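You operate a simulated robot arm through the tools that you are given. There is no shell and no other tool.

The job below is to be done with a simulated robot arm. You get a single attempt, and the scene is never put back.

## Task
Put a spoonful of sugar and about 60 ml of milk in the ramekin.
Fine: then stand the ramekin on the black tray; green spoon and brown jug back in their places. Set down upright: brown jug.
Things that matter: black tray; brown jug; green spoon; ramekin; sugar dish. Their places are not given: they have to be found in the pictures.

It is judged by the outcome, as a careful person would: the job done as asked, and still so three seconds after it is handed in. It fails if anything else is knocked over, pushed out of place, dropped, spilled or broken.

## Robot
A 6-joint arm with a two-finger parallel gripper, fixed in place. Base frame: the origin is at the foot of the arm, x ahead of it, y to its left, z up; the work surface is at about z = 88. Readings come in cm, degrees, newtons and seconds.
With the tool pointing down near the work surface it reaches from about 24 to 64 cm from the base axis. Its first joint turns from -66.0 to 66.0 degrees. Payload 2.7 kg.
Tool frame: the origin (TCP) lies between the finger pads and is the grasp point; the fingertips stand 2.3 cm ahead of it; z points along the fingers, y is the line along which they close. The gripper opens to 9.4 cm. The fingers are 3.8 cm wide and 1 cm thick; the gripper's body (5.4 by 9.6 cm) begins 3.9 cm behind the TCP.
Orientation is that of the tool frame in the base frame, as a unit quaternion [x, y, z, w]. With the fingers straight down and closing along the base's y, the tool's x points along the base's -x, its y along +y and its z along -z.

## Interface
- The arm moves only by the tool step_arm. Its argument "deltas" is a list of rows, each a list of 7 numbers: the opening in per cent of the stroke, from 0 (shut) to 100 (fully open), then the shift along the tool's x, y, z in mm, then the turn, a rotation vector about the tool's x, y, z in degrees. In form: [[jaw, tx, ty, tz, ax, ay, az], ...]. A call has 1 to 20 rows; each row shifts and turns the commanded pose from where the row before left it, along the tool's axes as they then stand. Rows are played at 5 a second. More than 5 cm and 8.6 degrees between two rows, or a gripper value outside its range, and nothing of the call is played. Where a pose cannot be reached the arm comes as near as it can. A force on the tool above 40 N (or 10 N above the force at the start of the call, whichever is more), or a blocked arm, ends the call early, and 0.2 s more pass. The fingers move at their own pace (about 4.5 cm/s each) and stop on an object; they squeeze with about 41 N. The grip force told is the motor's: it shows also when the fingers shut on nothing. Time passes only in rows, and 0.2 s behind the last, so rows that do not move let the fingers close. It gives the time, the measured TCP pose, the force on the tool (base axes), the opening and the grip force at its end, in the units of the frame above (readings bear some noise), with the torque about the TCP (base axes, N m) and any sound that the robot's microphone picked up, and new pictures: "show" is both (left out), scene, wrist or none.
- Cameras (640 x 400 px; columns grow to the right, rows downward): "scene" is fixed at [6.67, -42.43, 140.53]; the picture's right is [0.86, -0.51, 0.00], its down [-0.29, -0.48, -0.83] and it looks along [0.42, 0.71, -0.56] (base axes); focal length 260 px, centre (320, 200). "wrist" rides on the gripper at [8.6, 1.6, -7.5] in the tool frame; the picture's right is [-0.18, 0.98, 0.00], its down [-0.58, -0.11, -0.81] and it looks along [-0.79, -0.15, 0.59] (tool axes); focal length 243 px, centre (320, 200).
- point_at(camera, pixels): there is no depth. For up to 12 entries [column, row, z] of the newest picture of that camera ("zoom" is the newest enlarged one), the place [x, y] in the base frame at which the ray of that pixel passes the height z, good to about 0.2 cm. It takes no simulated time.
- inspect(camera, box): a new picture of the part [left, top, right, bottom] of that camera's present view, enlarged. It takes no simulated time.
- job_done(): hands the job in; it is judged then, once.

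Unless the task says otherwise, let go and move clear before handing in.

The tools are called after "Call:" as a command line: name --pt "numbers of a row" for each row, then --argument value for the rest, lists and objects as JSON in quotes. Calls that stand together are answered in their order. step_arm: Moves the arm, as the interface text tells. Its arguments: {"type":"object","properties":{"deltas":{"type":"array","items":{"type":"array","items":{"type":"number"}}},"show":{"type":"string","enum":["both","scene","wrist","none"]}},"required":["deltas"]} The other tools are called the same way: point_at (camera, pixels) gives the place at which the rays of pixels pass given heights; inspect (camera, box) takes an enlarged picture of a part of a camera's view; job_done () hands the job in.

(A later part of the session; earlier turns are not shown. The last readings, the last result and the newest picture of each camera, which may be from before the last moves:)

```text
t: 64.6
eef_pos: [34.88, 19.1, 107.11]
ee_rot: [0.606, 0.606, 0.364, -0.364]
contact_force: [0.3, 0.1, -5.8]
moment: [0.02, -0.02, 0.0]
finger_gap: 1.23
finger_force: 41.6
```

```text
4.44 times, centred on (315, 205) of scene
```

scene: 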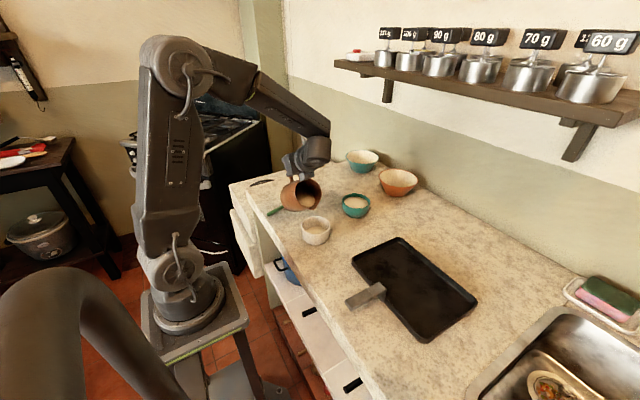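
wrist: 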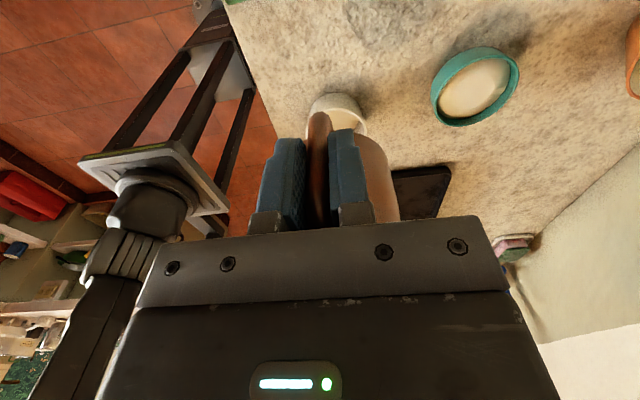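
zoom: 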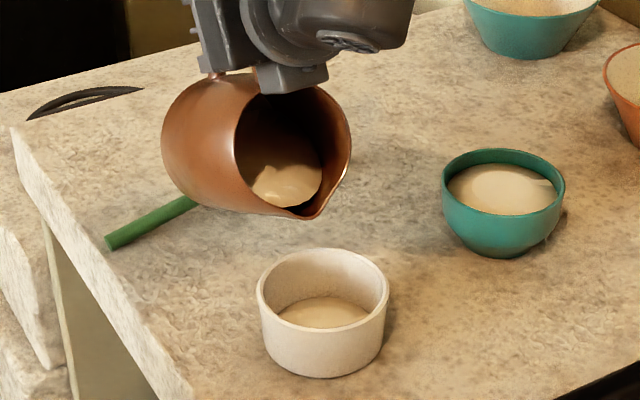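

At 62° the milk reaches almost to the lip at zoom (298,207). Another 2°.

Call:
step_arm --pt "0 1.3 0 -4.4 0 2 0" --pt "0 0 0 0 0 0 0" --show "none"

Call:
inspect --camera "scene" --box '[270, 160, 360, 250]'

```text
t: 65.2
eef_pos: [34.88, 18.77, 107.5]
ee_rot: [0.6, 0.599, 0.375, -0.374]
contact_force: [-0.5, -0.3, -5.3]
moment: [-0.02, 0.01, -0.03]
finger_gap: 1.26
finger_force: 41.4
```

```text
4.44 times, centred on (315, 205) of scene
```

zoom: 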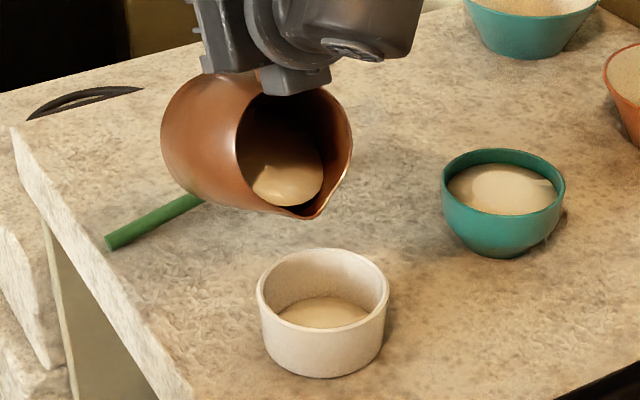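

No stream at 64°. Continuing 2° about the lip at zoom (308,218).

Call:
step_arm --pt "0 1.3 0 -4.4 0 2 0" --pt "0 0 0 0 0 0 0" --show "none"

Call:
inspect --camera "scene" --box '[270, 160, 360, 250]'

```text
t: 65.8
eef_pos: [34.88, 18.5, 107.84]
ee_rot: [0.593, 0.593, 0.385, -0.385]
contact_force: [0.1, -0.7, -5.2]
moment: [-0.01, 0.02, -0.01]
finger_gap: 1.26
finger_force: 40.7
```

```text
4.44 times, centred on (315, 205) of scene
```

zoom: 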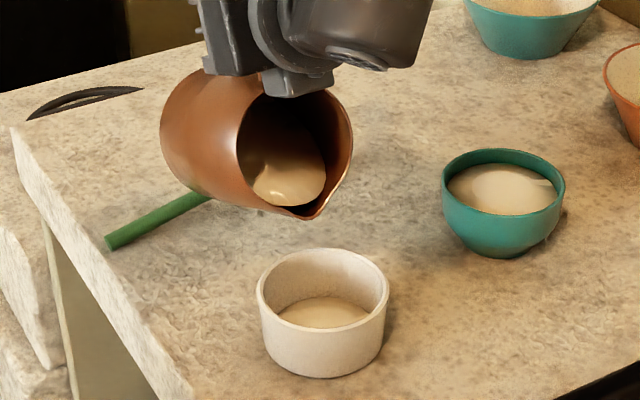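

Still no stream at 66°. I'll add 2° and zoom tighter on the lip.

Call:
step_arm --pt "0 1.3 0 -4.4 0 2 0" --pt "0 0 0 0 0 0 0" --show "none"

Call:
inspect --camera "scene" --box '[290, 180, 335, 245]'

```text
t: 66.4
eef_pos: [35.02, 18.0, 107.88]
ee_rot: [0.587, 0.586, 0.396, -0.395]
contact_force: [1.1, 0.3, -5.4]
moment: [0.0, -0.03, -0.03]
finger_gap: 1.27
finger_force: 40.7
```

```text
6.15 times, centred on (312, 212) of scene
```

zoom: 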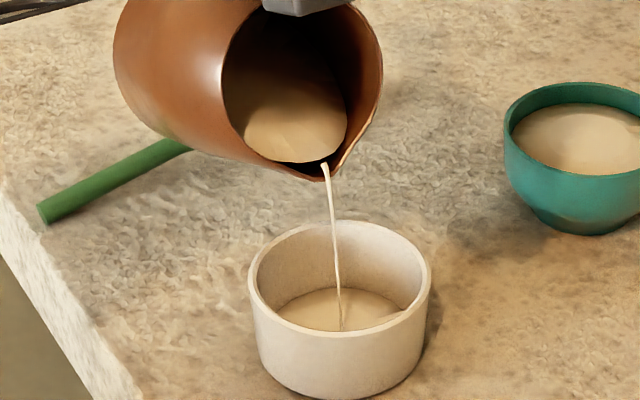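

Milk now streams from the lip at zoom (325,165) into the ramekin at (340,328). I'll hold here briefly and watch the level and weight.

Call:
step_arm --pt "0 0 0 0 0 0 0" --pt "0 0 0 0 0 0 0" --show "none"

Call:
inspect --camera "scene" --box '[290, 180, 335, 245]'

```text
t: 67.0
eef_pos: [34.87, 18.03, 108.06]
ee_rot: [0.587, 0.586, 0.396, -0.395]
contact_force: [0.4, -0.5, -5.5]
moment: [-0.04, -0.01, -0.02]
finger_gap: 1.26
finger_force: 41.0
```

```text
6.15 times, centred on (312, 212) of scene
```

zoom: 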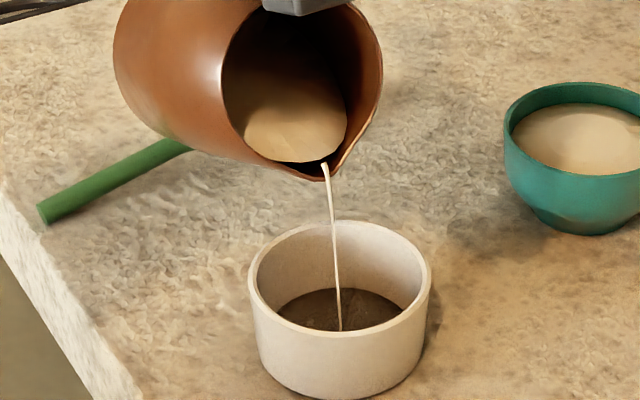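

The stream continues; the ramekin's floor now looks darker at zoom (340,308), which may be a thin layer's rendering. I'll hold a little longer and look again.

Call:
step_arm --pt "0 0 0 0 0 0 0" --pt "0 0 0 0 0 0 0" --show "none"

Call:
inspect --camera "scene" --box '[290, 180, 335, 245]'

```text
t: 67.6
eef_pos: [34.87, 18.04, 108.06]
ee_rot: [0.587, 0.586, 0.396, -0.395]
contact_force: [-0.4, -0.4, -5.5]
moment: [-0.05, -0.01, 0.02]
finger_gap: 1.26
finger_force: 40.8
```

```text
6.15 times, centred on (312, 212) of scene
```

zoom: 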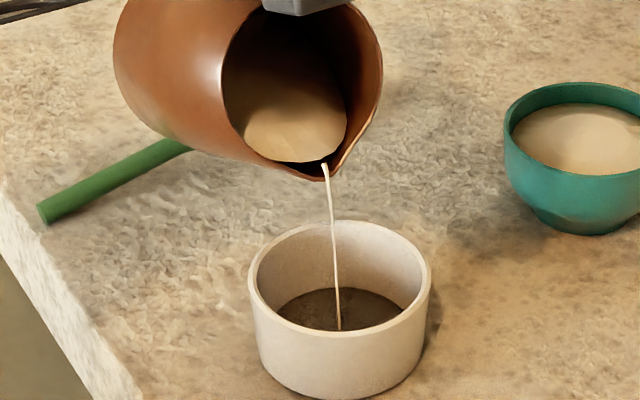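

The stream is thin and steady. I'll hold for another second.

Call:
step_arm --pt "0 0 0 0 0 0 0" --pt "0 0 0 0 0 0 0" --pt "0 0 0 0 0 0 0" --pt "0 0 0 0 0 0 0" --show "none"

Call:
inspect --camera "scene" --box '[290, 180, 335, 245]'

```text
t: 68.6
eef_pos: [34.84, 18.0, 108.11]
ee_rot: [0.587, 0.586, 0.396, -0.394]
contact_force: [-0.8, -0.1, -5.7]
moment: [-0.02, -0.01, 0.0]
finger_gap: 1.27
finger_force: 41.1
```

```text
6.15 times, centred on (312, 212) of scene
```

zoom: 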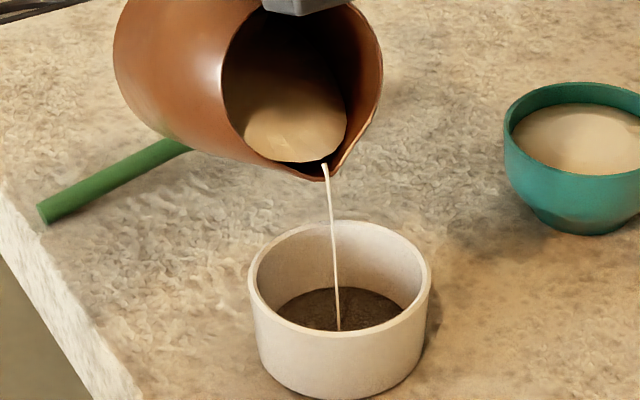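

Flow is very slow (about 1–2 ml/s). I'll tilt 2° more about the lip and hold a second.

Call:
step_arm --pt "0 1.3 0 -4.4 0 2 0" --pt "0 0 0 0 0 0 0" --pt "0 0 0 0 0 0 0" --pt "0 0 0 0 0 0 0" --show "none"

Call:
inspect --camera "scene" --box '[290, 180, 335, 245]'

```text
t: 69.6
eef_pos: [35.01, 17.71, 108.25]
ee_rot: [0.58, 0.579, 0.406, -0.405]
contact_force: [-0.3, -1.2, -5.7]
moment: [-0.09, 0.02, 0.01]
finger_gap: 1.25
finger_force: 41.2
```

```text
6.15 times, centred on (312, 212) of scene
```

zoom: 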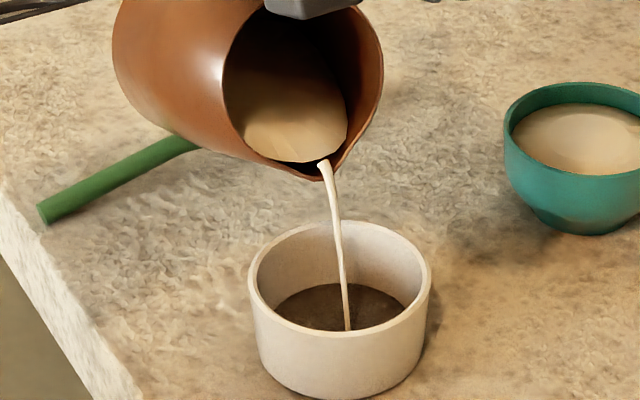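

The stream is thicker and the level is rising (surface far edge at zoom y≈283). I'll hold another 0.8 s.

Call:
step_arm --pt "0 0 0 0 0 0 0" --pt "0 0 0 0 0 0 0" --pt "0 0 0 0 0 0 0" --show "none"

Call:
inspect --camera "scene" --box '[290, 180, 335, 245]'

```text
t: 70.4
eef_pos: [34.98, 17.77, 108.37]
ee_rot: [0.58, 0.578, 0.406, -0.405]
contact_force: [-0.1, -1.4, -5.1]
moment: [-0.05, -0.01, 0.0]
finger_gap: 1.24
finger_force: 41.1
```

```text
6.15 times, centred on (312, 212) of scene
```

zoom: 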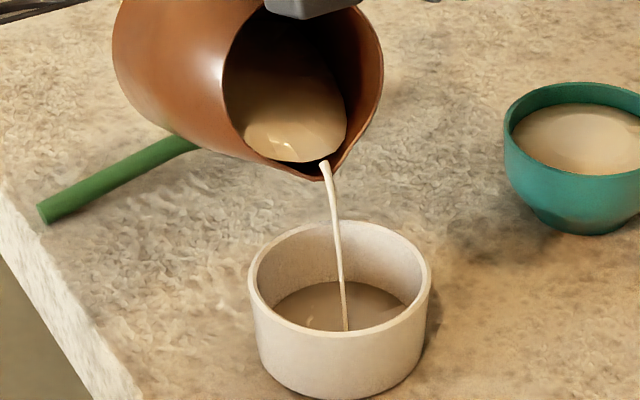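

The surface is turning milky and rising slowly. I'll hold another 0.8 s and zoom on the ramekin itself.

Call:
step_arm --pt "0 0 0 0 0 0 0" --pt "0 0 0 0 0 0 0" --pt "0 0 0 0 0 0 0" --show "none"

Call:
inspect --camera "scene" --box '[296, 205, 336, 250]'

```text
t: 71.2
eef_pos: [34.85, 17.63, 108.35]
ee_rot: [0.58, 0.579, 0.405, -0.405]
contact_force: [0.2, -0.2, -5.2]
moment: [-0.07, -0.02, 0.01]
finger_gap: 1.29
finger_force: 41.0
```

```text
8.89 times, centred on (316, 228) of scene
```

zoom: 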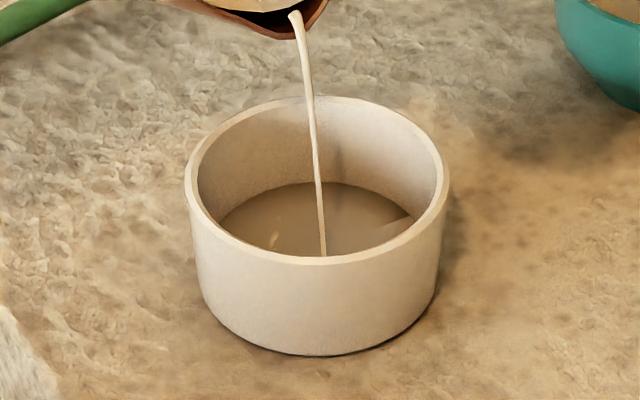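

The surface far edge is at zoom y≈182 against the rim at 103, roughly 25–28 ml so far; 60 ml should put it near y≈164. I'll hold another 0.8 s.

Call:
step_arm --pt "0 0 0 0 0 0 0" --pt "0 0 0 0 0 0 0" --pt "0 0 0 0 0 0 0" --show "none"

Call:
inspect --camera "scene" --box '[296, 205, 336, 250]'

```text
t: 72.0
eef_pos: [34.85, 17.61, 108.22]
ee_rot: [0.58, 0.578, 0.407, -0.405]
contact_force: [-0.4, -0.1, -4.3]
moment: [-0.05, 0.05, 0.02]
finger_gap: 1.26
finger_force: 40.9
```

```text
8.89 times, centred on (316, 228) of scene
```

zoom: 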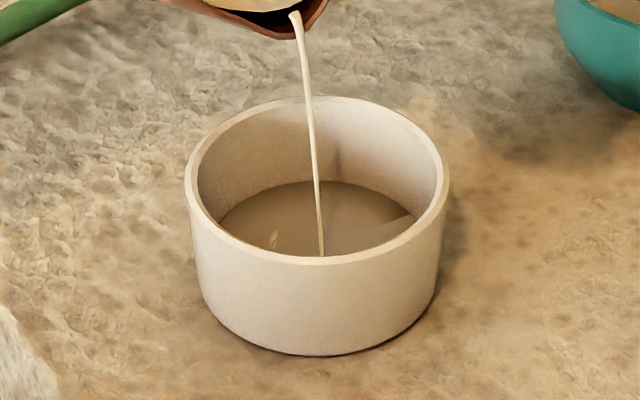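

The flow is now about 2–3 ml/s (edge at y≈181). I'll tilt another 2° and hold about 0.6 s.

Call:
step_arm --pt "0 1.3 0 -4.4 0 2 0" --pt "0 0 0 0 0 0 0" --pt "0 0 0 0 0 0 0" --show "none"

Call:
inspect --camera "scene" --box '[296, 205, 336, 250]'

```text
t: 72.8
eef_pos: [34.84, 17.29, 108.49]
ee_rot: [0.573, 0.571, 0.416, -0.415]
contact_force: [0.3, 0.4, -4.5]
moment: [-0.03, -0.01, 0.0]
finger_gap: 1.27
finger_force: 40.4
```

```text
8.89 times, centred on (316, 228) of scene
```

zoom: 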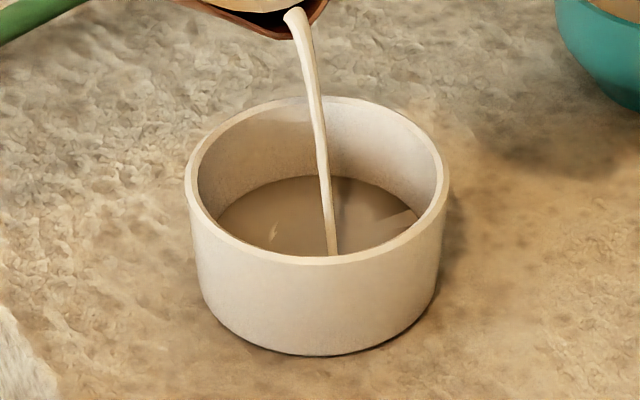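

The stream is stronger and the edge is at y≈176 (about 35 ml). I'll hold 0.6 s more.

Call:
step_arm --pt "0 0 0 0 0 0 0" --pt "0 0 0 0 0 0 0" --show "none"

Call:
inspect --camera "scene" --box '[296, 205, 336, 250]'

```text
t: 73.4
eef_pos: [34.79, 17.24, 108.53]
ee_rot: [0.573, 0.572, 0.415, -0.415]
contact_force: [0.0, 0.6, -5.2]
moment: [-0.06, 0.03, 0.04]
finger_gap: 1.25
finger_force: 40.6
```

```text
8.89 times, centred on (316, 228) of scene
```

zoom: 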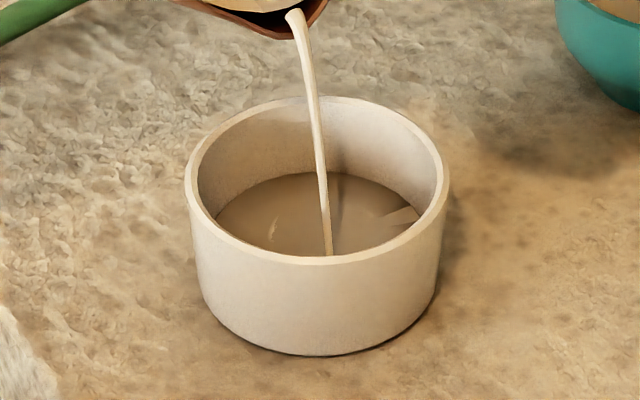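

Edge at y≈172, roughly 43 ml. I'll let one more beat flow, then tilt back 18° about the lip to stop the stream, and check.

Call:
step_arm --pt "0 0 0 0 0 0 0" --pt "0 -4.9 0 13 0 -6 0" --pt "0 -4.9 0 13 0 -6 0" --pt "0 -4.9 0 13 0 -6 0" --pt "0 0 0 0 0 0 0" --pt "0 0 0 0 0 0 0" --show "scene"

Call:
inspect --camera "scene" --box '[296, 205, 336, 250]'

```text
t: 74.8
eef_pos: [35.04, 20.3, 105.73]
ee_rot: [0.631, 0.63, 0.321, -0.321]
contact_force: [0.7, -0.2, -4.8]
moment: [0.04, 0.0, 0.02]
finger_gap: 1.25
finger_force: 40.6
```

scene: 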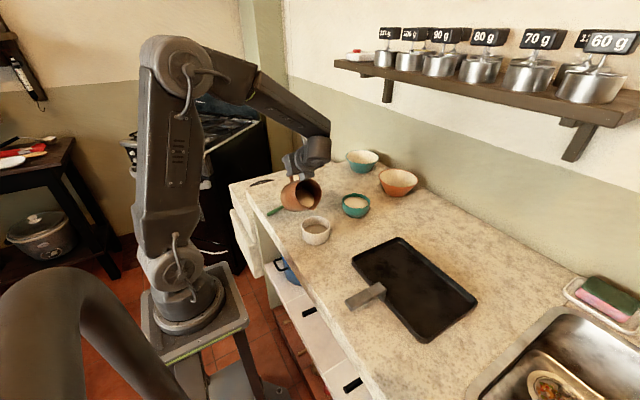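

```text
8.89 times, centred on (316, 228) of scene
```

zoom: 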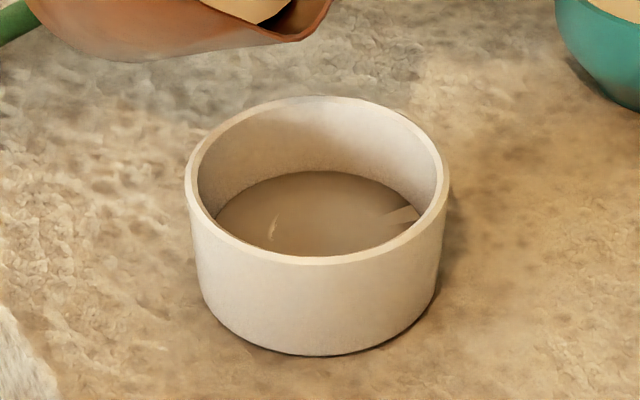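

The flow has stopped cleanly with the surface at y≈170. I'll raise the jug and set it upright in the air to weigh it against the 5.20 N tare.

Call:
step_arm --pt "0 24.3 0 -17.6 0 0 0" --pt "0 24.3 0 -17.6 0 0 0" --pt "0 0 0 0 0 -6 0" --pt "0 0 0 0 0 -6 0" --pt "0 0 0 0 0 -6 0" --pt "0 0 0 0 0 -6 0" --pt "0 0 0 0 0 -6 0" --pt "0 0 0 0 0 -6 0" --pt "0 0 0 0 0 -6 0" --pt "0 0 0 0 0 -6 0" --pt "0 0 0 0 0 -6 0" --pt "0 0 0 0 0 0 0" --pt "0 0 0 0 0 0 0" --pt "0 0 0 0 0 0 0" --show "none"

Call:
step_arm --pt "0 0 0 0 0 0 0" --show "none"

Call:
step_arm --pt "0 0 0 0 0 0 0" --show "none"

Call:
step_arm --pt "0 0 0 0 0 0 0" --show "none"

Call:
step_arm --pt "0 0 0 0 0 0 0" --show "none"

Call:
step_arm --pt "0 0 0 0 0 0 0" --show "none"

Call:
step_arm --pt "0 0 0 0 0 0 0" --show "scene"

Call:
inspect --camera "scene" --box '[296, 205, 336, 250]'

```text
t: 77.8
eef_pos: [34.91, 20.28, 111.7]
ee_rot: [0.708, 0.706, 0.0, 0.001]
contact_force: [-0.4, 0.9, -5.6]
moment: [0.44, -0.04, -0.01]
finger_gap: 1.25
finger_force: 40.3
```

```text
t: 78.2
eef_pos: [34.97, 20.21, 111.66]
ee_rot: [0.708, 0.707, 0.001, 0.0]
contact_force: [-0.4, 0.5, -5.2]
moment: [0.4, 0.02, 0.01]
finger_gap: 1.25
finger_force: 40.6
```

```text
t: 78.6
eef_pos: [34.88, 20.22, 111.66]
ee_rot: [0.707, 0.707, 0.0, 0.0]
contact_force: [0.4, 0.8, -3.8]
moment: [0.39, 0.01, -0.01]
finger_gap: 1.27
finger_force: 41.4
```

```text
t: 79.0
eef_pos: [34.98, 20.27, 111.65]
ee_rot: [0.708, 0.706, 0.0, 0.0]
contact_force: [-0.5, -1.2, -5.1]
moment: [0.4, -0.02, 0.0]
finger_gap: 1.26
finger_force: 41.4
```

```text
t: 79.4
eef_pos: [35.02, 20.24, 111.65]
ee_rot: [0.707, 0.707, 0.0, -0.001]
contact_force: [-0.5, 0.1, -5.6]
moment: [0.37, -0.03, 0.02]
finger_gap: 1.27
finger_force: 40.8
```

```text
t: 79.8
eef_pos: [34.96, 20.26, 111.61]
ee_rot: [0.708, 0.706, 0.0, 0.0]
contact_force: [-0.6, -0.3, -4.8]
moment: [0.41, 0.0, 0.02]
finger_gap: 1.27
finger_force: 41.4
```

```text
t: 80.2
eef_pos: [34.87, 20.24, 111.66]
ee_rot: [0.708, 0.707, 0.0, 0.0]
contact_force: [1.0, 0.7, -5.4]
moment: [0.34, 0.0, 0.01]
finger_gap: 1.27
finger_force: 41.3
```

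scene: 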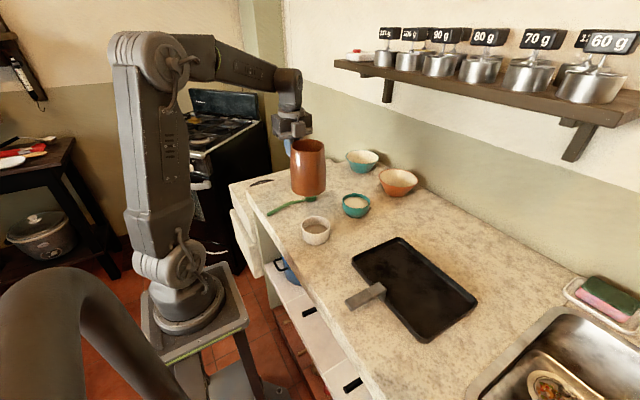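

```text
8.89 times, centred on (316, 228) of scene
```

zoom: 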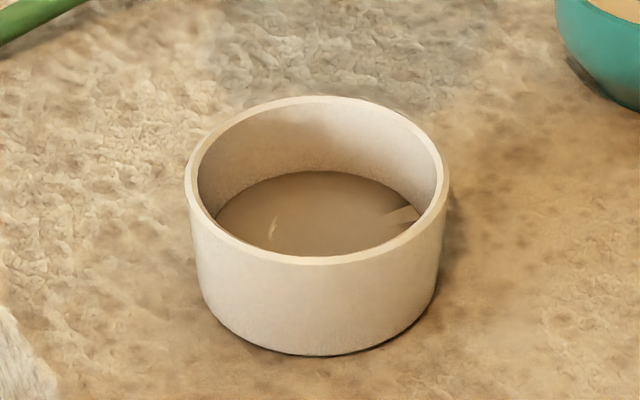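

Force readings scatter too much (mean ≈5.1 N, 0.39 N·m) to settle it, while the level suggests roughly 37–43 ml so far. I'll shift the jug sideways 8 cm so the wrist camera can see the ramekin's level closely.

Call:
step_arm --pt "0 0 20 0 0 0 0" --pt "0 0 20 0 0 0 0" --pt "0 0 20 0 0 0 0" --pt "0 0 20 0 0 0 0" --pt "0 0 0 0 0 0 0" --show "wrist"

Call:
inspect --camera "wrist" --box '[180, 60, 300, 170]'

```text
t: 81.4
eef_pos: [42.96, 20.13, 111.57]
ee_rot: [0.708, 0.706, 0.0, 0.0]
contact_force: [0.1, 0.0, -5.2]
moment: [0.4, 0.01, 0.01]
finger_gap: 1.26
finger_force: 41.3
```

wrist: 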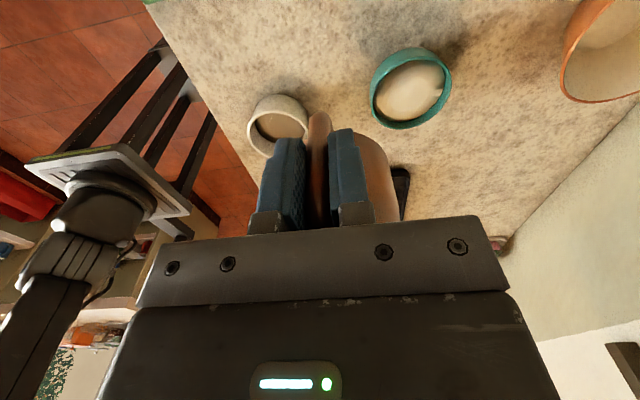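

```text
3.64 times, centred on (240, 115) of wrist
```

zoom: 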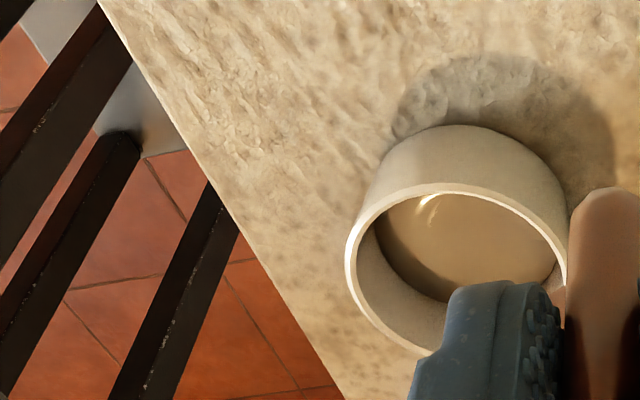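

From here the ramekin is partly hidden and no larger than in the scene view, so I'll rely on scene zooms. I'll take a tight, sharp zoom of the level and a batch of extra weight readings.

Call:
inspect --camera "scene" --box '[298, 212, 334, 236]'

Call:
step_arm --pt "0 0 0 0 0 0 0" --show "none"

Call:
step_arm --pt "0 0 0 0 0 0 0" --show "none"

Call:
step_arm --pt "0 0 0 0 0 0 0" --show "none"

Call:
step_arm --pt "0 0 0 0 0 0 0" --show "none"

Call:
step_arm --pt "0 0 0 0 0 0 0" --show "none"

Call:
step_arm --pt "0 0 0 0 0 0 0" --show "none"

Call:
step_arm --pt "0 0 0 0 0 0 0" --show "none"

Call:
step_arm --pt "0 0 0 0 0 0 0" --show "none"

```text
16.00 times, centred on (316, 224) of scene
```

zoom: 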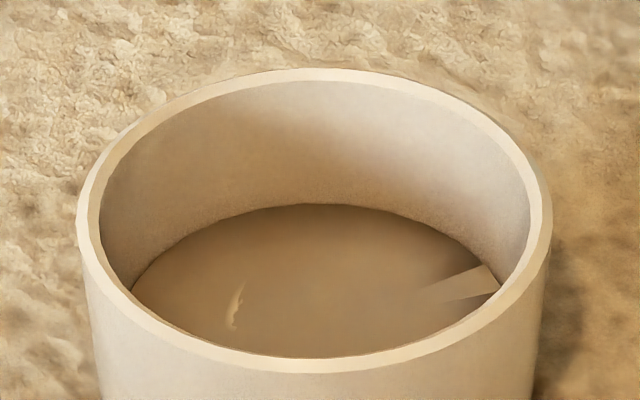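

```text
t: 81.8
eef_pos: [42.84, 20.11, 111.73]
ee_rot: [0.708, 0.706, 0.0, 0.0]
contact_force: [-0.2, -0.7, -5.0]
moment: [0.38, 0.01, -0.01]
finger_gap: 1.24
finger_force: 40.2
```

```text
t: 82.2
eef_pos: [42.86, 20.12, 111.57]
ee_rot: [0.708, 0.706, 0.0, -0.001]
contact_force: [-0.2, 0.3, -4.3]
moment: [0.41, 0.0, -0.04]
finger_gap: 1.23
finger_force: 40.9
```

```text
t: 82.6
eef_pos: [42.89, 20.1, 111.71]
ee_rot: [0.708, 0.706, 0.0, 0.0]
contact_force: [0.0, 0.5, -5.0]
moment: [0.35, 0.03, -0.03]
finger_gap: 1.27
finger_force: 41.2
```

```text
t: 83.0
eef_pos: [42.84, 20.07, 111.77]
ee_rot: [0.708, 0.707, 0.001, 0.0]
contact_force: [-0.3, -0.5, -5.1]
moment: [0.39, 0.04, 0.04]
finger_gap: 1.27
finger_force: 41.6
```

```text
t: 83.4
eef_pos: [42.87, 20.15, 111.73]
ee_rot: [0.708, 0.706, 0.0, 0.0]
contact_force: [0.0, 0.3, -4.3]
moment: [0.38, 0.02, -0.03]
finger_gap: 1.28
finger_force: 40.8
```

```text
t: 83.8
eef_pos: [42.86, 20.09, 111.72]
ee_rot: [0.708, 0.707, 0.0, 0.0]
contact_force: [-0.2, -0.1, -5.5]
moment: [0.38, 0.02, 0.03]
finger_gap: 1.28
finger_force: 41.2
```

```text
t: 84.2
eef_pos: [42.8, 20.12, 111.7]
ee_rot: [0.708, 0.706, 0.0, 0.0]
contact_force: [0.5, -0.5, -5.2]
moment: [0.38, 0.01, -0.02]
finger_gap: 1.25
finger_force: 40.8
```

```text
t: 84.6
eef_pos: [42.92, 20.11, 111.71]
ee_rot: [0.708, 0.707, 0.0, 0.0]
contact_force: [0.7, 0.3, -4.1]
moment: [0.35, 0.01, 0.0]
finger_gap: 1.25
finger_force: 40.9
```

The 16× zoom shows the milk surface's far edge at y≈204; geometry gives about 40 ml, the weights somewhat less, so I want about 22–24 ml more, i.e. the edge near y≈177. I'll go back over the ramekin to 66° (still below the flow angle).

Call:
step_arm --pt "0 0 -20 0 0 0 0" --pt "0 0 -20 0 0 0 0" --pt "0 0 -20 0 0 0 0" --pt "0 0 -20 0 0 0 0" --pt "0 0 0 0 0 6 0" --pt "0 0 0 0 0 6 0" --pt "0 0 0 0 0 6 0" --pt "0 0 0 0 0 6 0" --pt "0 0 0 0 0 6 0" --pt "0 0 0 0 0 6 0" --pt "0 0 0 0 0 6 0" --pt "0 0 0 0 0 6 0" --pt "0 0 0 0 0 6 0" --pt "0 -24.3 0 17.6 0 0 0" --pt "0 -24.3 0 17.6 0 0 0" --pt "0 3.5 0 -13.4 0 6 0" --pt "0 3.5 0 -13.4 0 6 0" --pt "0 0 0 0 0 0 0" --show "scene"

Call:
inspect --camera "scene" --box '[290, 180, 335, 245]'

```text
t: 88.4
eef_pos: [34.94, 18.4, 107.77]
ee_rot: [0.593, 0.592, 0.386, -0.386]
contact_force: [-0.3, 0.6, -4.6]
moment: [-0.02, 0.01, 0.04]
finger_gap: 1.28
finger_force: 40.4
```

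scene: 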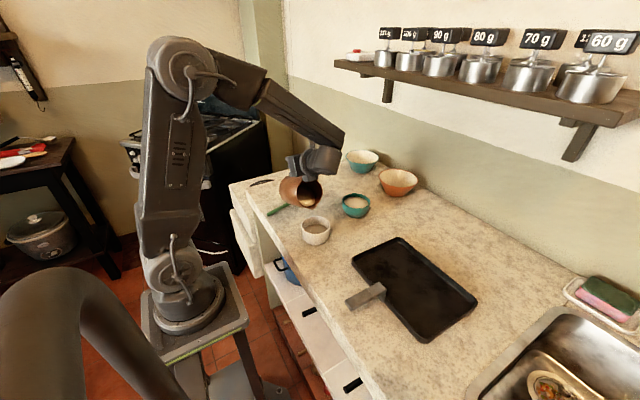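

```text
6.15 times, centred on (312, 212) of scene
```

zoom: 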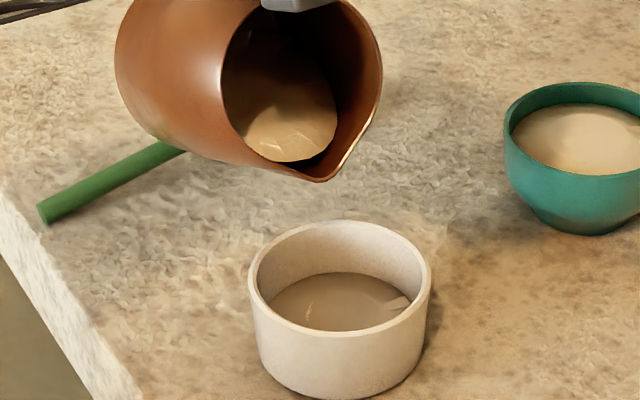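

The lip is back over the ramekin at zoom (320,180) with no flow. I'll step to 72° and look.

Call:
step_arm --pt "0 1.3 0 -4.4 0 2 0" --pt "0 1.3 0 -4.4 0 2 0" --pt "0 1.3 0 -4.4 0 2 0" --show "none"

Call:
inspect --camera "scene" --box '[290, 180, 335, 245]'

Call:
inspect --camera "scene" --box '[298, 212, 334, 236]'

```text
t: 89.2
eef_pos: [34.86, 17.42, 108.78]
ee_rot: [0.573, 0.572, 0.416, -0.415]
contact_force: [0.4, 0.3, -5.5]
moment: [-0.05, 0.02, -0.01]
finger_gap: 1.23
finger_force: 41.1
```

```text
6.15 times, centred on (312, 212) of scene
```

zoom: 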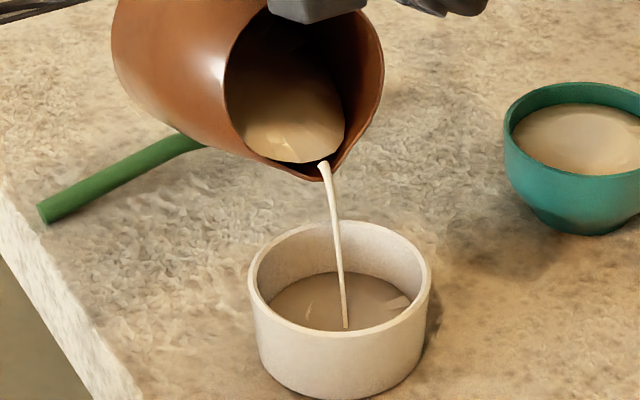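

```text
16.00 times, centred on (316, 224) of scene
```

zoom: 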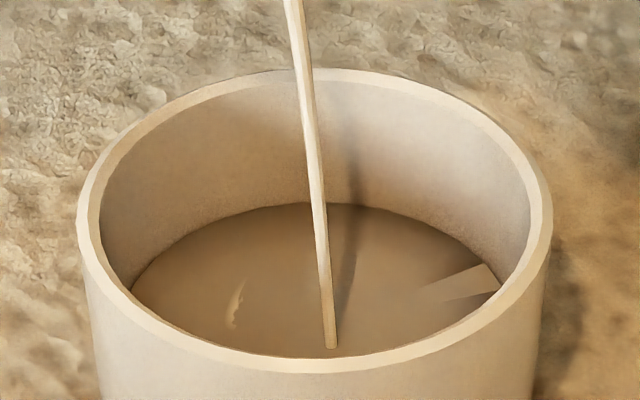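

Milk is flowing into the ramekin again at 72°; edge still about y≈203. I'll hold 0.8 s and check the level.

Call:
step_arm --pt "0 0 0 0 0 0 0" --pt "0 0 0 0 0 0 0" --pt "0 0 0 0 0 0 0" --show "none"

Call:
inspect --camera "scene" --box '[298, 212, 334, 236]'

```text
t: 90.0
eef_pos: [34.76, 17.35, 108.48]
ee_rot: [0.573, 0.571, 0.416, -0.415]
contact_force: [0.4, -0.2, -4.6]
moment: [-0.06, 0.0, 0.03]
finger_gap: 1.27
finger_force: 41.0
```

```text
16.00 times, centred on (316, 224) of scene
```

zoom: 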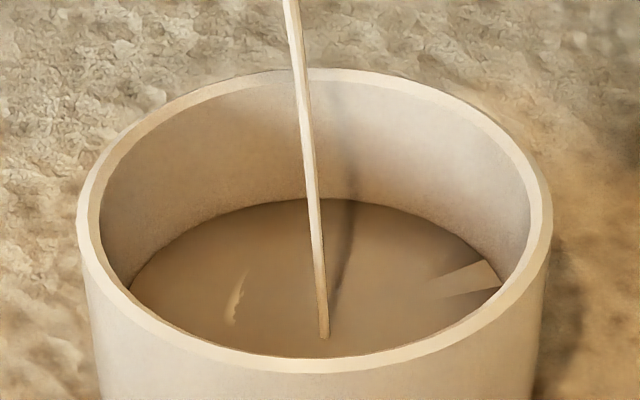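

Edge at y≈199, about +4 ml. Holding another 1.2 s.

Call:
step_arm --pt "0 0 0 0 0 0 0" --pt "0 0 0 0 0 0 0" --pt "0 0 0 0 0 0 0" --pt "0 0 0 0 0 0 0" --pt "0 0 0 0 0 0 0" --show "none"

Call:
inspect --camera "scene" --box '[298, 212, 334, 236]'

```text
t: 91.2
eef_pos: [34.86, 17.31, 108.51]
ee_rot: [0.572, 0.572, 0.416, -0.415]
contact_force: [0.1, 0.0, -4.8]
moment: [-0.06, -0.01, 0.01]
finger_gap: 1.26
finger_force: 40.8
```

```text
16.00 times, centred on (316, 224) of scene
```

zoom: 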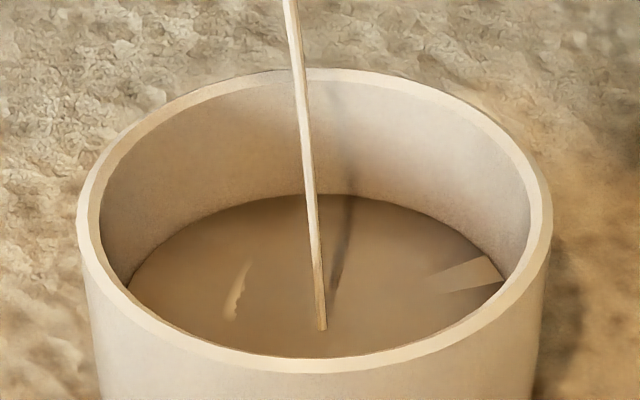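

Edge at y≈195 (about +8 ml) and slowing. I'll tilt 2° more and hold 0.6 s.

Call:
step_arm --pt "0 1.3 0 -4.4 0 2 0" --pt "0 0 0 0 0 0 0" --pt "0 0 0 0 0 0 0" --show "none"

Call:
inspect --camera "scene" --box '[298, 212, 334, 236]'

```text
t: 92.0
eef_pos: [35.0, 17.01, 108.83]
ee_rot: [0.566, 0.564, 0.426, -0.425]
contact_force: [-0.5, 0.2, -5.0]
moment: [-0.11, 0.01, -0.01]
finger_gap: 1.22
finger_force: 41.7
```

```text
16.00 times, centred on (316, 224) of scene
```

zoom: 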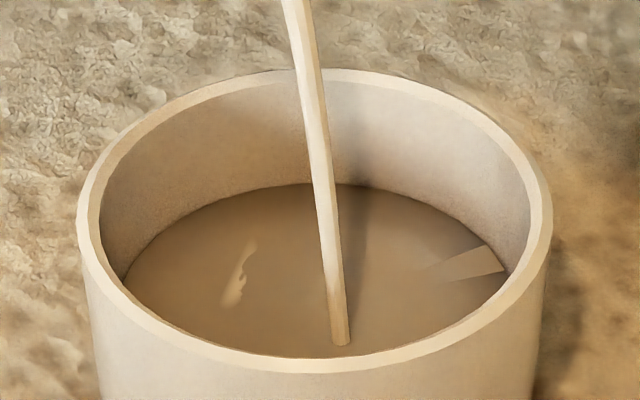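

Edge at y≈184 (about +18 ml). One more short beat and then I'll tilt back to stop.

Call:
step_arm --pt "0 0 0 0 0 0 0" --pt "0 -4.9 0 13 0 -6 0" --pt "0 -4.9 0 13 0 -6 0" --pt "0 -4.9 0 13 0 -6 0" --pt "0 0 0 0 0 0 0" --pt "0 0 0 0 0 0 0" --show "scene"

Call:
inspect --camera "scene" --box '[298, 212, 334, 236]'

Call:
inspect --camera "scene" --box '[290, 180, 335, 245]'

```text
t: 93.4
eef_pos: [34.94, 19.82, 105.97]
ee_rot: [0.625, 0.624, 0.332, -0.332]
contact_force: [0.3, 1.4, -4.8]
moment: [0.03, 0.03, 0.02]
finger_gap: 1.27
finger_force: 40.7
```

scene: 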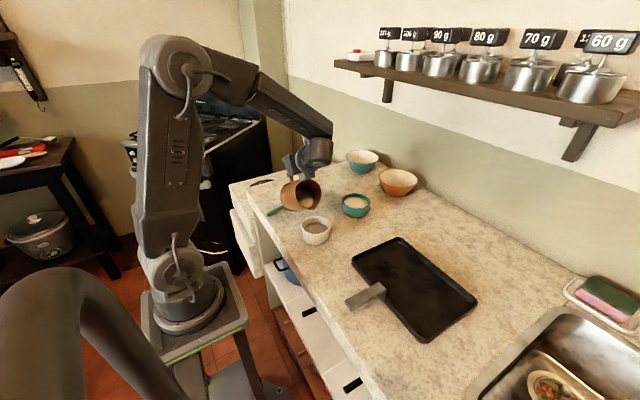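

```text
16.00 times, centred on (316, 224) of scene
```

zoom: 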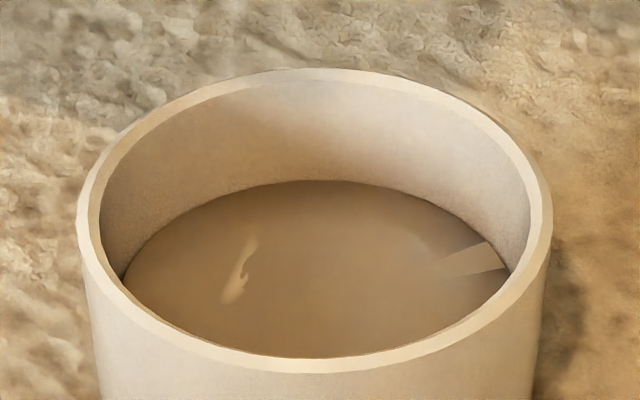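

```text
6.15 times, centred on (312, 212) of scene
```

zoom: 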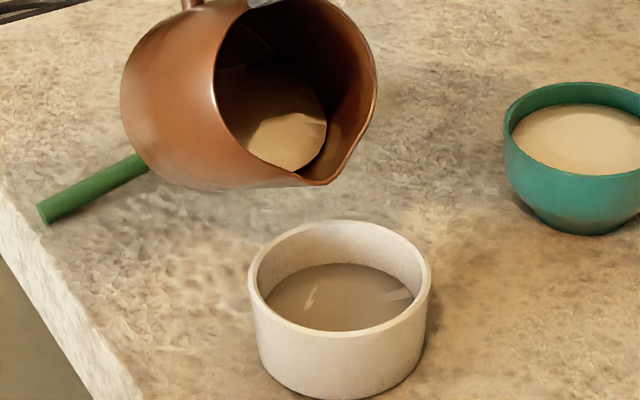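

The stream stopped with the edge at y≈181, about 20 ml more than before, for an estimated total near 60 ml. I'll raise the jug, bring it upright and take another batch of weights as a cross-check.

Call:
step_arm --pt "0 24.9 0 -16.8 0 0 0" --pt "0 24.9 0 -16.8 0 0 0" --pt "0 0 0 0 0 -6.2 0" --pt "0 0 0 0 0 -6.2 0" --pt "0 0 0 0 0 -6.2 0" --pt "0 0 0 0 0 -6.2 0" --pt "0 0 0 0 0 -6.2 0" --pt "0 0 0 0 0 -6.2 0" --pt "0 0 0 0 0 -6.2 0" --pt "0 0 0 0 0 -6.2 0" --pt "0 0 0 0 0 -6.4 0" --pt "0 0 0 0 0 0 0" --pt "0 0 0 0 0 0 0" --pt "0 0 0 0 0 0 0" --show "none"

Call:
step_arm --pt "0 0 0 0 0 0 0" --show "none"

Call:
step_arm --pt "0 0 0 0 0 0 0" --show "none"

Call:
step_arm --pt "0 0 0 0 0 0 0" --show "none"

Call:
step_arm --pt "0 0 0 0 0 0 0" --show "none"

Call:
step_arm --pt "0 0 0 0 0 0 0" --show "none"

Call:
step_arm --pt "0 0 0 0 0 0 0" --show "none"

Call:
step_arm --pt "0 0 0 0 0 0 0" --show "none"

Call:
step_arm --pt "0 0 0 0 0 0 0" --show "none"

Call:
step_arm --pt "0 0 0 0 0 0 0" --show "none"

Call:
step_arm --pt "0 0 0 0 0 0 0" --show "scene"

```text
t: 96.4
eef_pos: [34.98, 20.06, 111.93]
ee_rot: [0.708, 0.706, 0.0, 0.0]
contact_force: [-0.4, 0.0, -4.2]
moment: [0.38, -0.04, 0.0]
finger_gap: 1.25
finger_force: 40.5
```

```text
t: 96.8
eef_pos: [34.76, 19.97, 112.1]
ee_rot: [0.708, 0.706, 0.0, 0.0]
contact_force: [0.2, 0.4, -3.9]
moment: [0.4, -0.05, 0.02]
finger_gap: 1.24
finger_force: 41.2
```

```text
t: 97.2
eef_pos: [35.03, 20.0, 112.18]
ee_rot: [0.708, 0.706, -0.001, 0.0]
contact_force: [0.8, 0.4, -3.9]
moment: [0.35, 0.0, -0.01]
finger_gap: 1.3
finger_force: 40.5
```

```text
t: 97.6
eef_pos: [35.01, 20.04, 112.01]
ee_rot: [0.708, 0.706, 0.001, 0.0]
contact_force: [-0.1, -0.7, -4.5]
moment: [0.37, -0.03, 0.01]
finger_gap: 1.24
finger_force: 41.3
```

```text
t: 98.0
eef_pos: [34.94, 20.08, 112.05]
ee_rot: [0.708, 0.707, 0.0, -0.001]
contact_force: [-0.2, 0.5, -5.7]
moment: [0.37, 0.0, 0.0]
finger_gap: 1.29
finger_force: 40.8
```

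```text
t: 98.4
eef_pos: [34.88, 20.01, 112.09]
ee_rot: [0.708, 0.706, 0.0, 0.0]
contact_force: [-0.9, -0.3, -4.1]
moment: [0.35, 0.04, -0.02]
finger_gap: 1.26
finger_force: 40.8
```

```text
t: 98.8
eef_pos: [34.87, 19.96, 112.04]
ee_rot: [0.708, 0.706, 0.0, 0.0]
contact_force: [0.9, 0.5, -4.9]
moment: [0.35, -0.01, 0.02]
finger_gap: 1.29
finger_force: 41.7
```

```text
t: 99.2
eef_pos: [34.9, 19.91, 112.19]
ee_rot: [0.708, 0.707, 0.0, 0.0]
contact_force: [-0.1, 0.4, -5.3]
moment: [0.35, 0.01, -0.02]
finger_gap: 1.25
finger_force: 40.9
```

```text
t: 99.6
eef_pos: [34.97, 20.02, 112.05]
ee_rot: [0.708, 0.707, 0.0, 0.0]
contact_force: [-0.5, 0.2, -5.0]
moment: [0.39, 0.03, 0.01]
finger_gap: 1.27
finger_force: 41.0
```

```text
t: 100.0
eef_pos: [34.81, 19.94, 112.04]
ee_rot: [0.708, 0.706, 0.0, 0.0]
contact_force: [0.1, 0.1, -4.6]
moment: [0.32, -0.02, -0.01]
finger_gap: 1.23
finger_force: 41.0
```

```text
t: 100.4
eef_pos: [34.83, 20.0, 111.96]
ee_rot: [0.708, 0.706, 0.0, 0.0]
contact_force: [-0.7, 0.3, -4.5]
moment: [0.38, 0.0, 0.01]
finger_gap: 1.25
finger_force: 40.9
```

scene: 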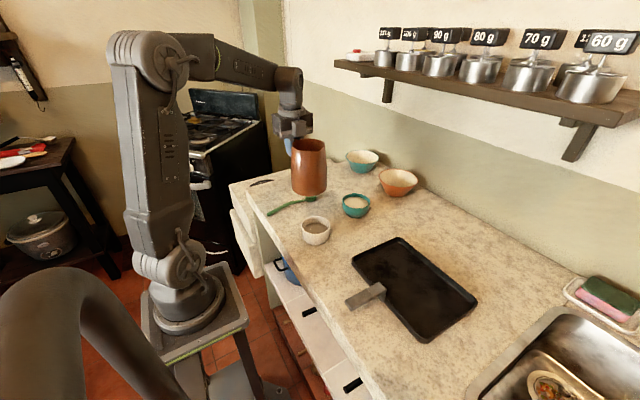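

The mean is now 4.60 N and 0.365 N·m, consistent with 45–60 ml poured, and the level suggests 55–60 ml. I'll top up by about 5 ml (edge from y 181 to about 175), tilting back in the same careful way.

Call:
step_arm --pt "0 0 0 0 0 6 0" --pt "0 0 0 0 0 6 0" --pt "0 0 0 0 0 6 0" --pt "0 0 0 0 0 6 0" --pt "0 0 0 0 0 6 0" --pt "0 0 0 0 0 6 0" --pt "0 0 0 0 0 6 0" --pt "0 0 0 0 0 6 0" --pt "0 0 0 0 0 6 0" --pt "0 -24.3 0 17.6 0 0 0" --pt "0 -24.3 0 17.6 0 0 0" --pt "0 3.5 0 -13.4 0 6 0" --pt "0 3.5 0 -13.4 0 6 0" --pt "0 1.3 0 -4.4 0 2 0" --pt "0 1.3 0 -4.4 0 2 0" --show "scene"

Call:
inspect --camera "scene" --box '[290, 180, 335, 245]'

```text
t: 103.6
eef_pos: [35.06, 17.49, 108.75]
ee_rot: [0.58, 0.579, 0.406, -0.405]
contact_force: [-1.0, -0.2, -3.9]
moment: [-0.04, 0.03, 0.02]
finger_gap: 1.25
finger_force: 41.6
```

scene: 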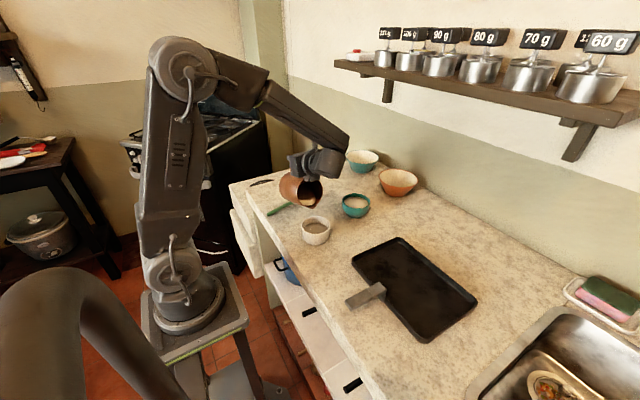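

```text
6.15 times, centred on (312, 212) of scene
```

zoom: 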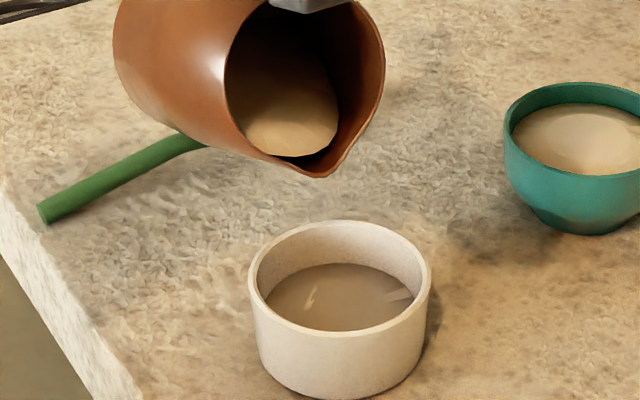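

At 70° nothing flows and the lip at zoom (318,175) is well over the ramekin. I'll step to 74° and check.

Call:
step_arm --pt "0 1.3 0 -4.4 0 2 0" --pt "0 1.3 0 -4.4 0 2 0" --pt "0 0 0 0 0 0 0" --show "none"

Call:
inspect --camera "scene" --box '[298, 212, 334, 236]'

```text
t: 104.4
eef_pos: [34.85, 16.67, 109.23]
ee_rot: [0.565, 0.564, 0.426, -0.425]
contact_force: [-0.1, 1.4, -4.4]
moment: [-0.09, -0.01, 0.03]
finger_gap: 1.25
finger_force: 41.3
```

```text
16.00 times, centred on (316, 224) of scene
```

zoom: 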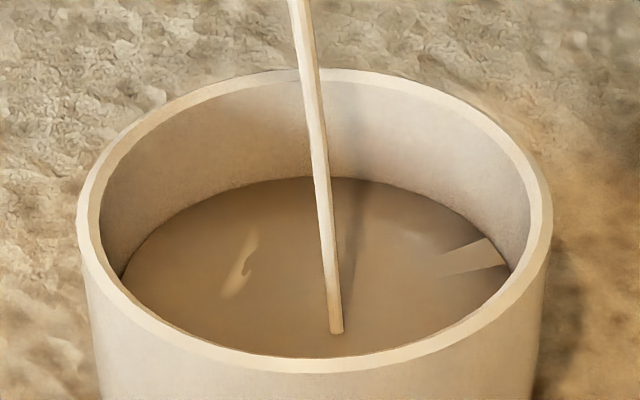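

Edge is at y≈177 with a steady stream; the tilt-back will add the last drops, so I'll stop now.

Call:
step_arm --pt "0 -4.9 0 13 0 -6 0" --pt "0 -4.9 0 13 0 -6 0" --pt "0 -4.9 0 13 0 -6 0" --pt "0 0 0 0 0 0 0" --pt "0 0 0 0 0 0 0" --pt "0 0 0 0 0 0 0" --show "none"

Call:
inspect --camera "scene" --box '[298, 212, 334, 236]'

Call:
inspect --camera "scene" --box '[270, 160, 360, 250]'

```text
t: 105.8
eef_pos: [34.84, 19.69, 106.38]
ee_rot: [0.625, 0.624, 0.332, -0.332]
contact_force: [-0.4, 0.3, -5.0]
moment: [0.05, 0.02, -0.01]
finger_gap: 1.25
finger_force: 41.0
```

```text
16.00 times, centred on (316, 224) of scene
```

zoom: 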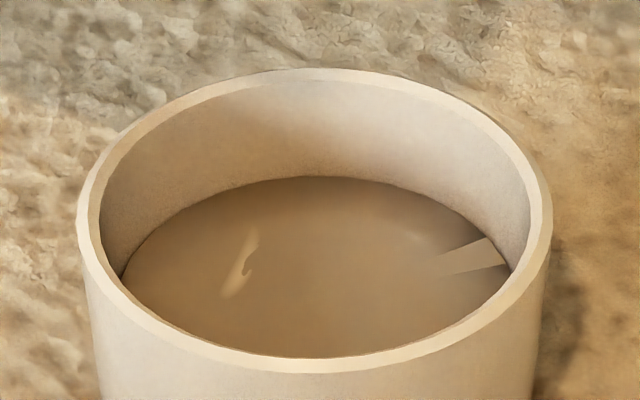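

```text
4.44 times, centred on (315, 205) of scene
```

zoom: 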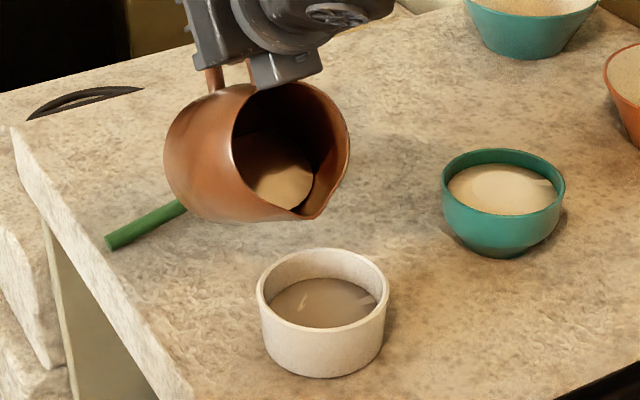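

Edge is at y≈176, so about 60 ml, with no drips on the counter. I'll raise the jug and set it upright before carrying it back.

Call:
step_arm --pt "0 24.9 0 -16.8 0 0 0" --pt "0 24.9 0 -16.8 0 0 0" --pt "0 0 0 0 0 -6.2 0" --pt "0 0 0 0 0 -6.2 0" --pt "0 0 0 0 0 -6.2 0" --pt "0 0 0 0 0 -6.2 0" --pt "0 0 0 0 0 -6.2 0" --pt "0 0 0 0 0 -6.2 0" --pt "0 0 0 0 0 -6.2 0" --pt "0 0 0 0 0 -6.2 0" --pt "0 0 0 0 0 -6.4 0" --pt "0 0 0 0 0 0 0" --pt "0 0 0 0 0 0 0" --show "scene"

```text
t: 108.6
eef_pos: [34.91, 19.69, 112.34]
ee_rot: [0.708, 0.707, 0.0, 0.0]
contact_force: [-0.3, 0.6, -5.9]
moment: [0.39, -0.02, 0.0]
finger_gap: 1.25
finger_force: 41.0
```

scene: 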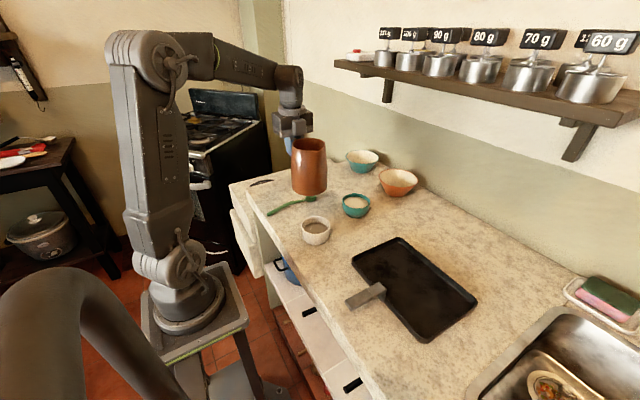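

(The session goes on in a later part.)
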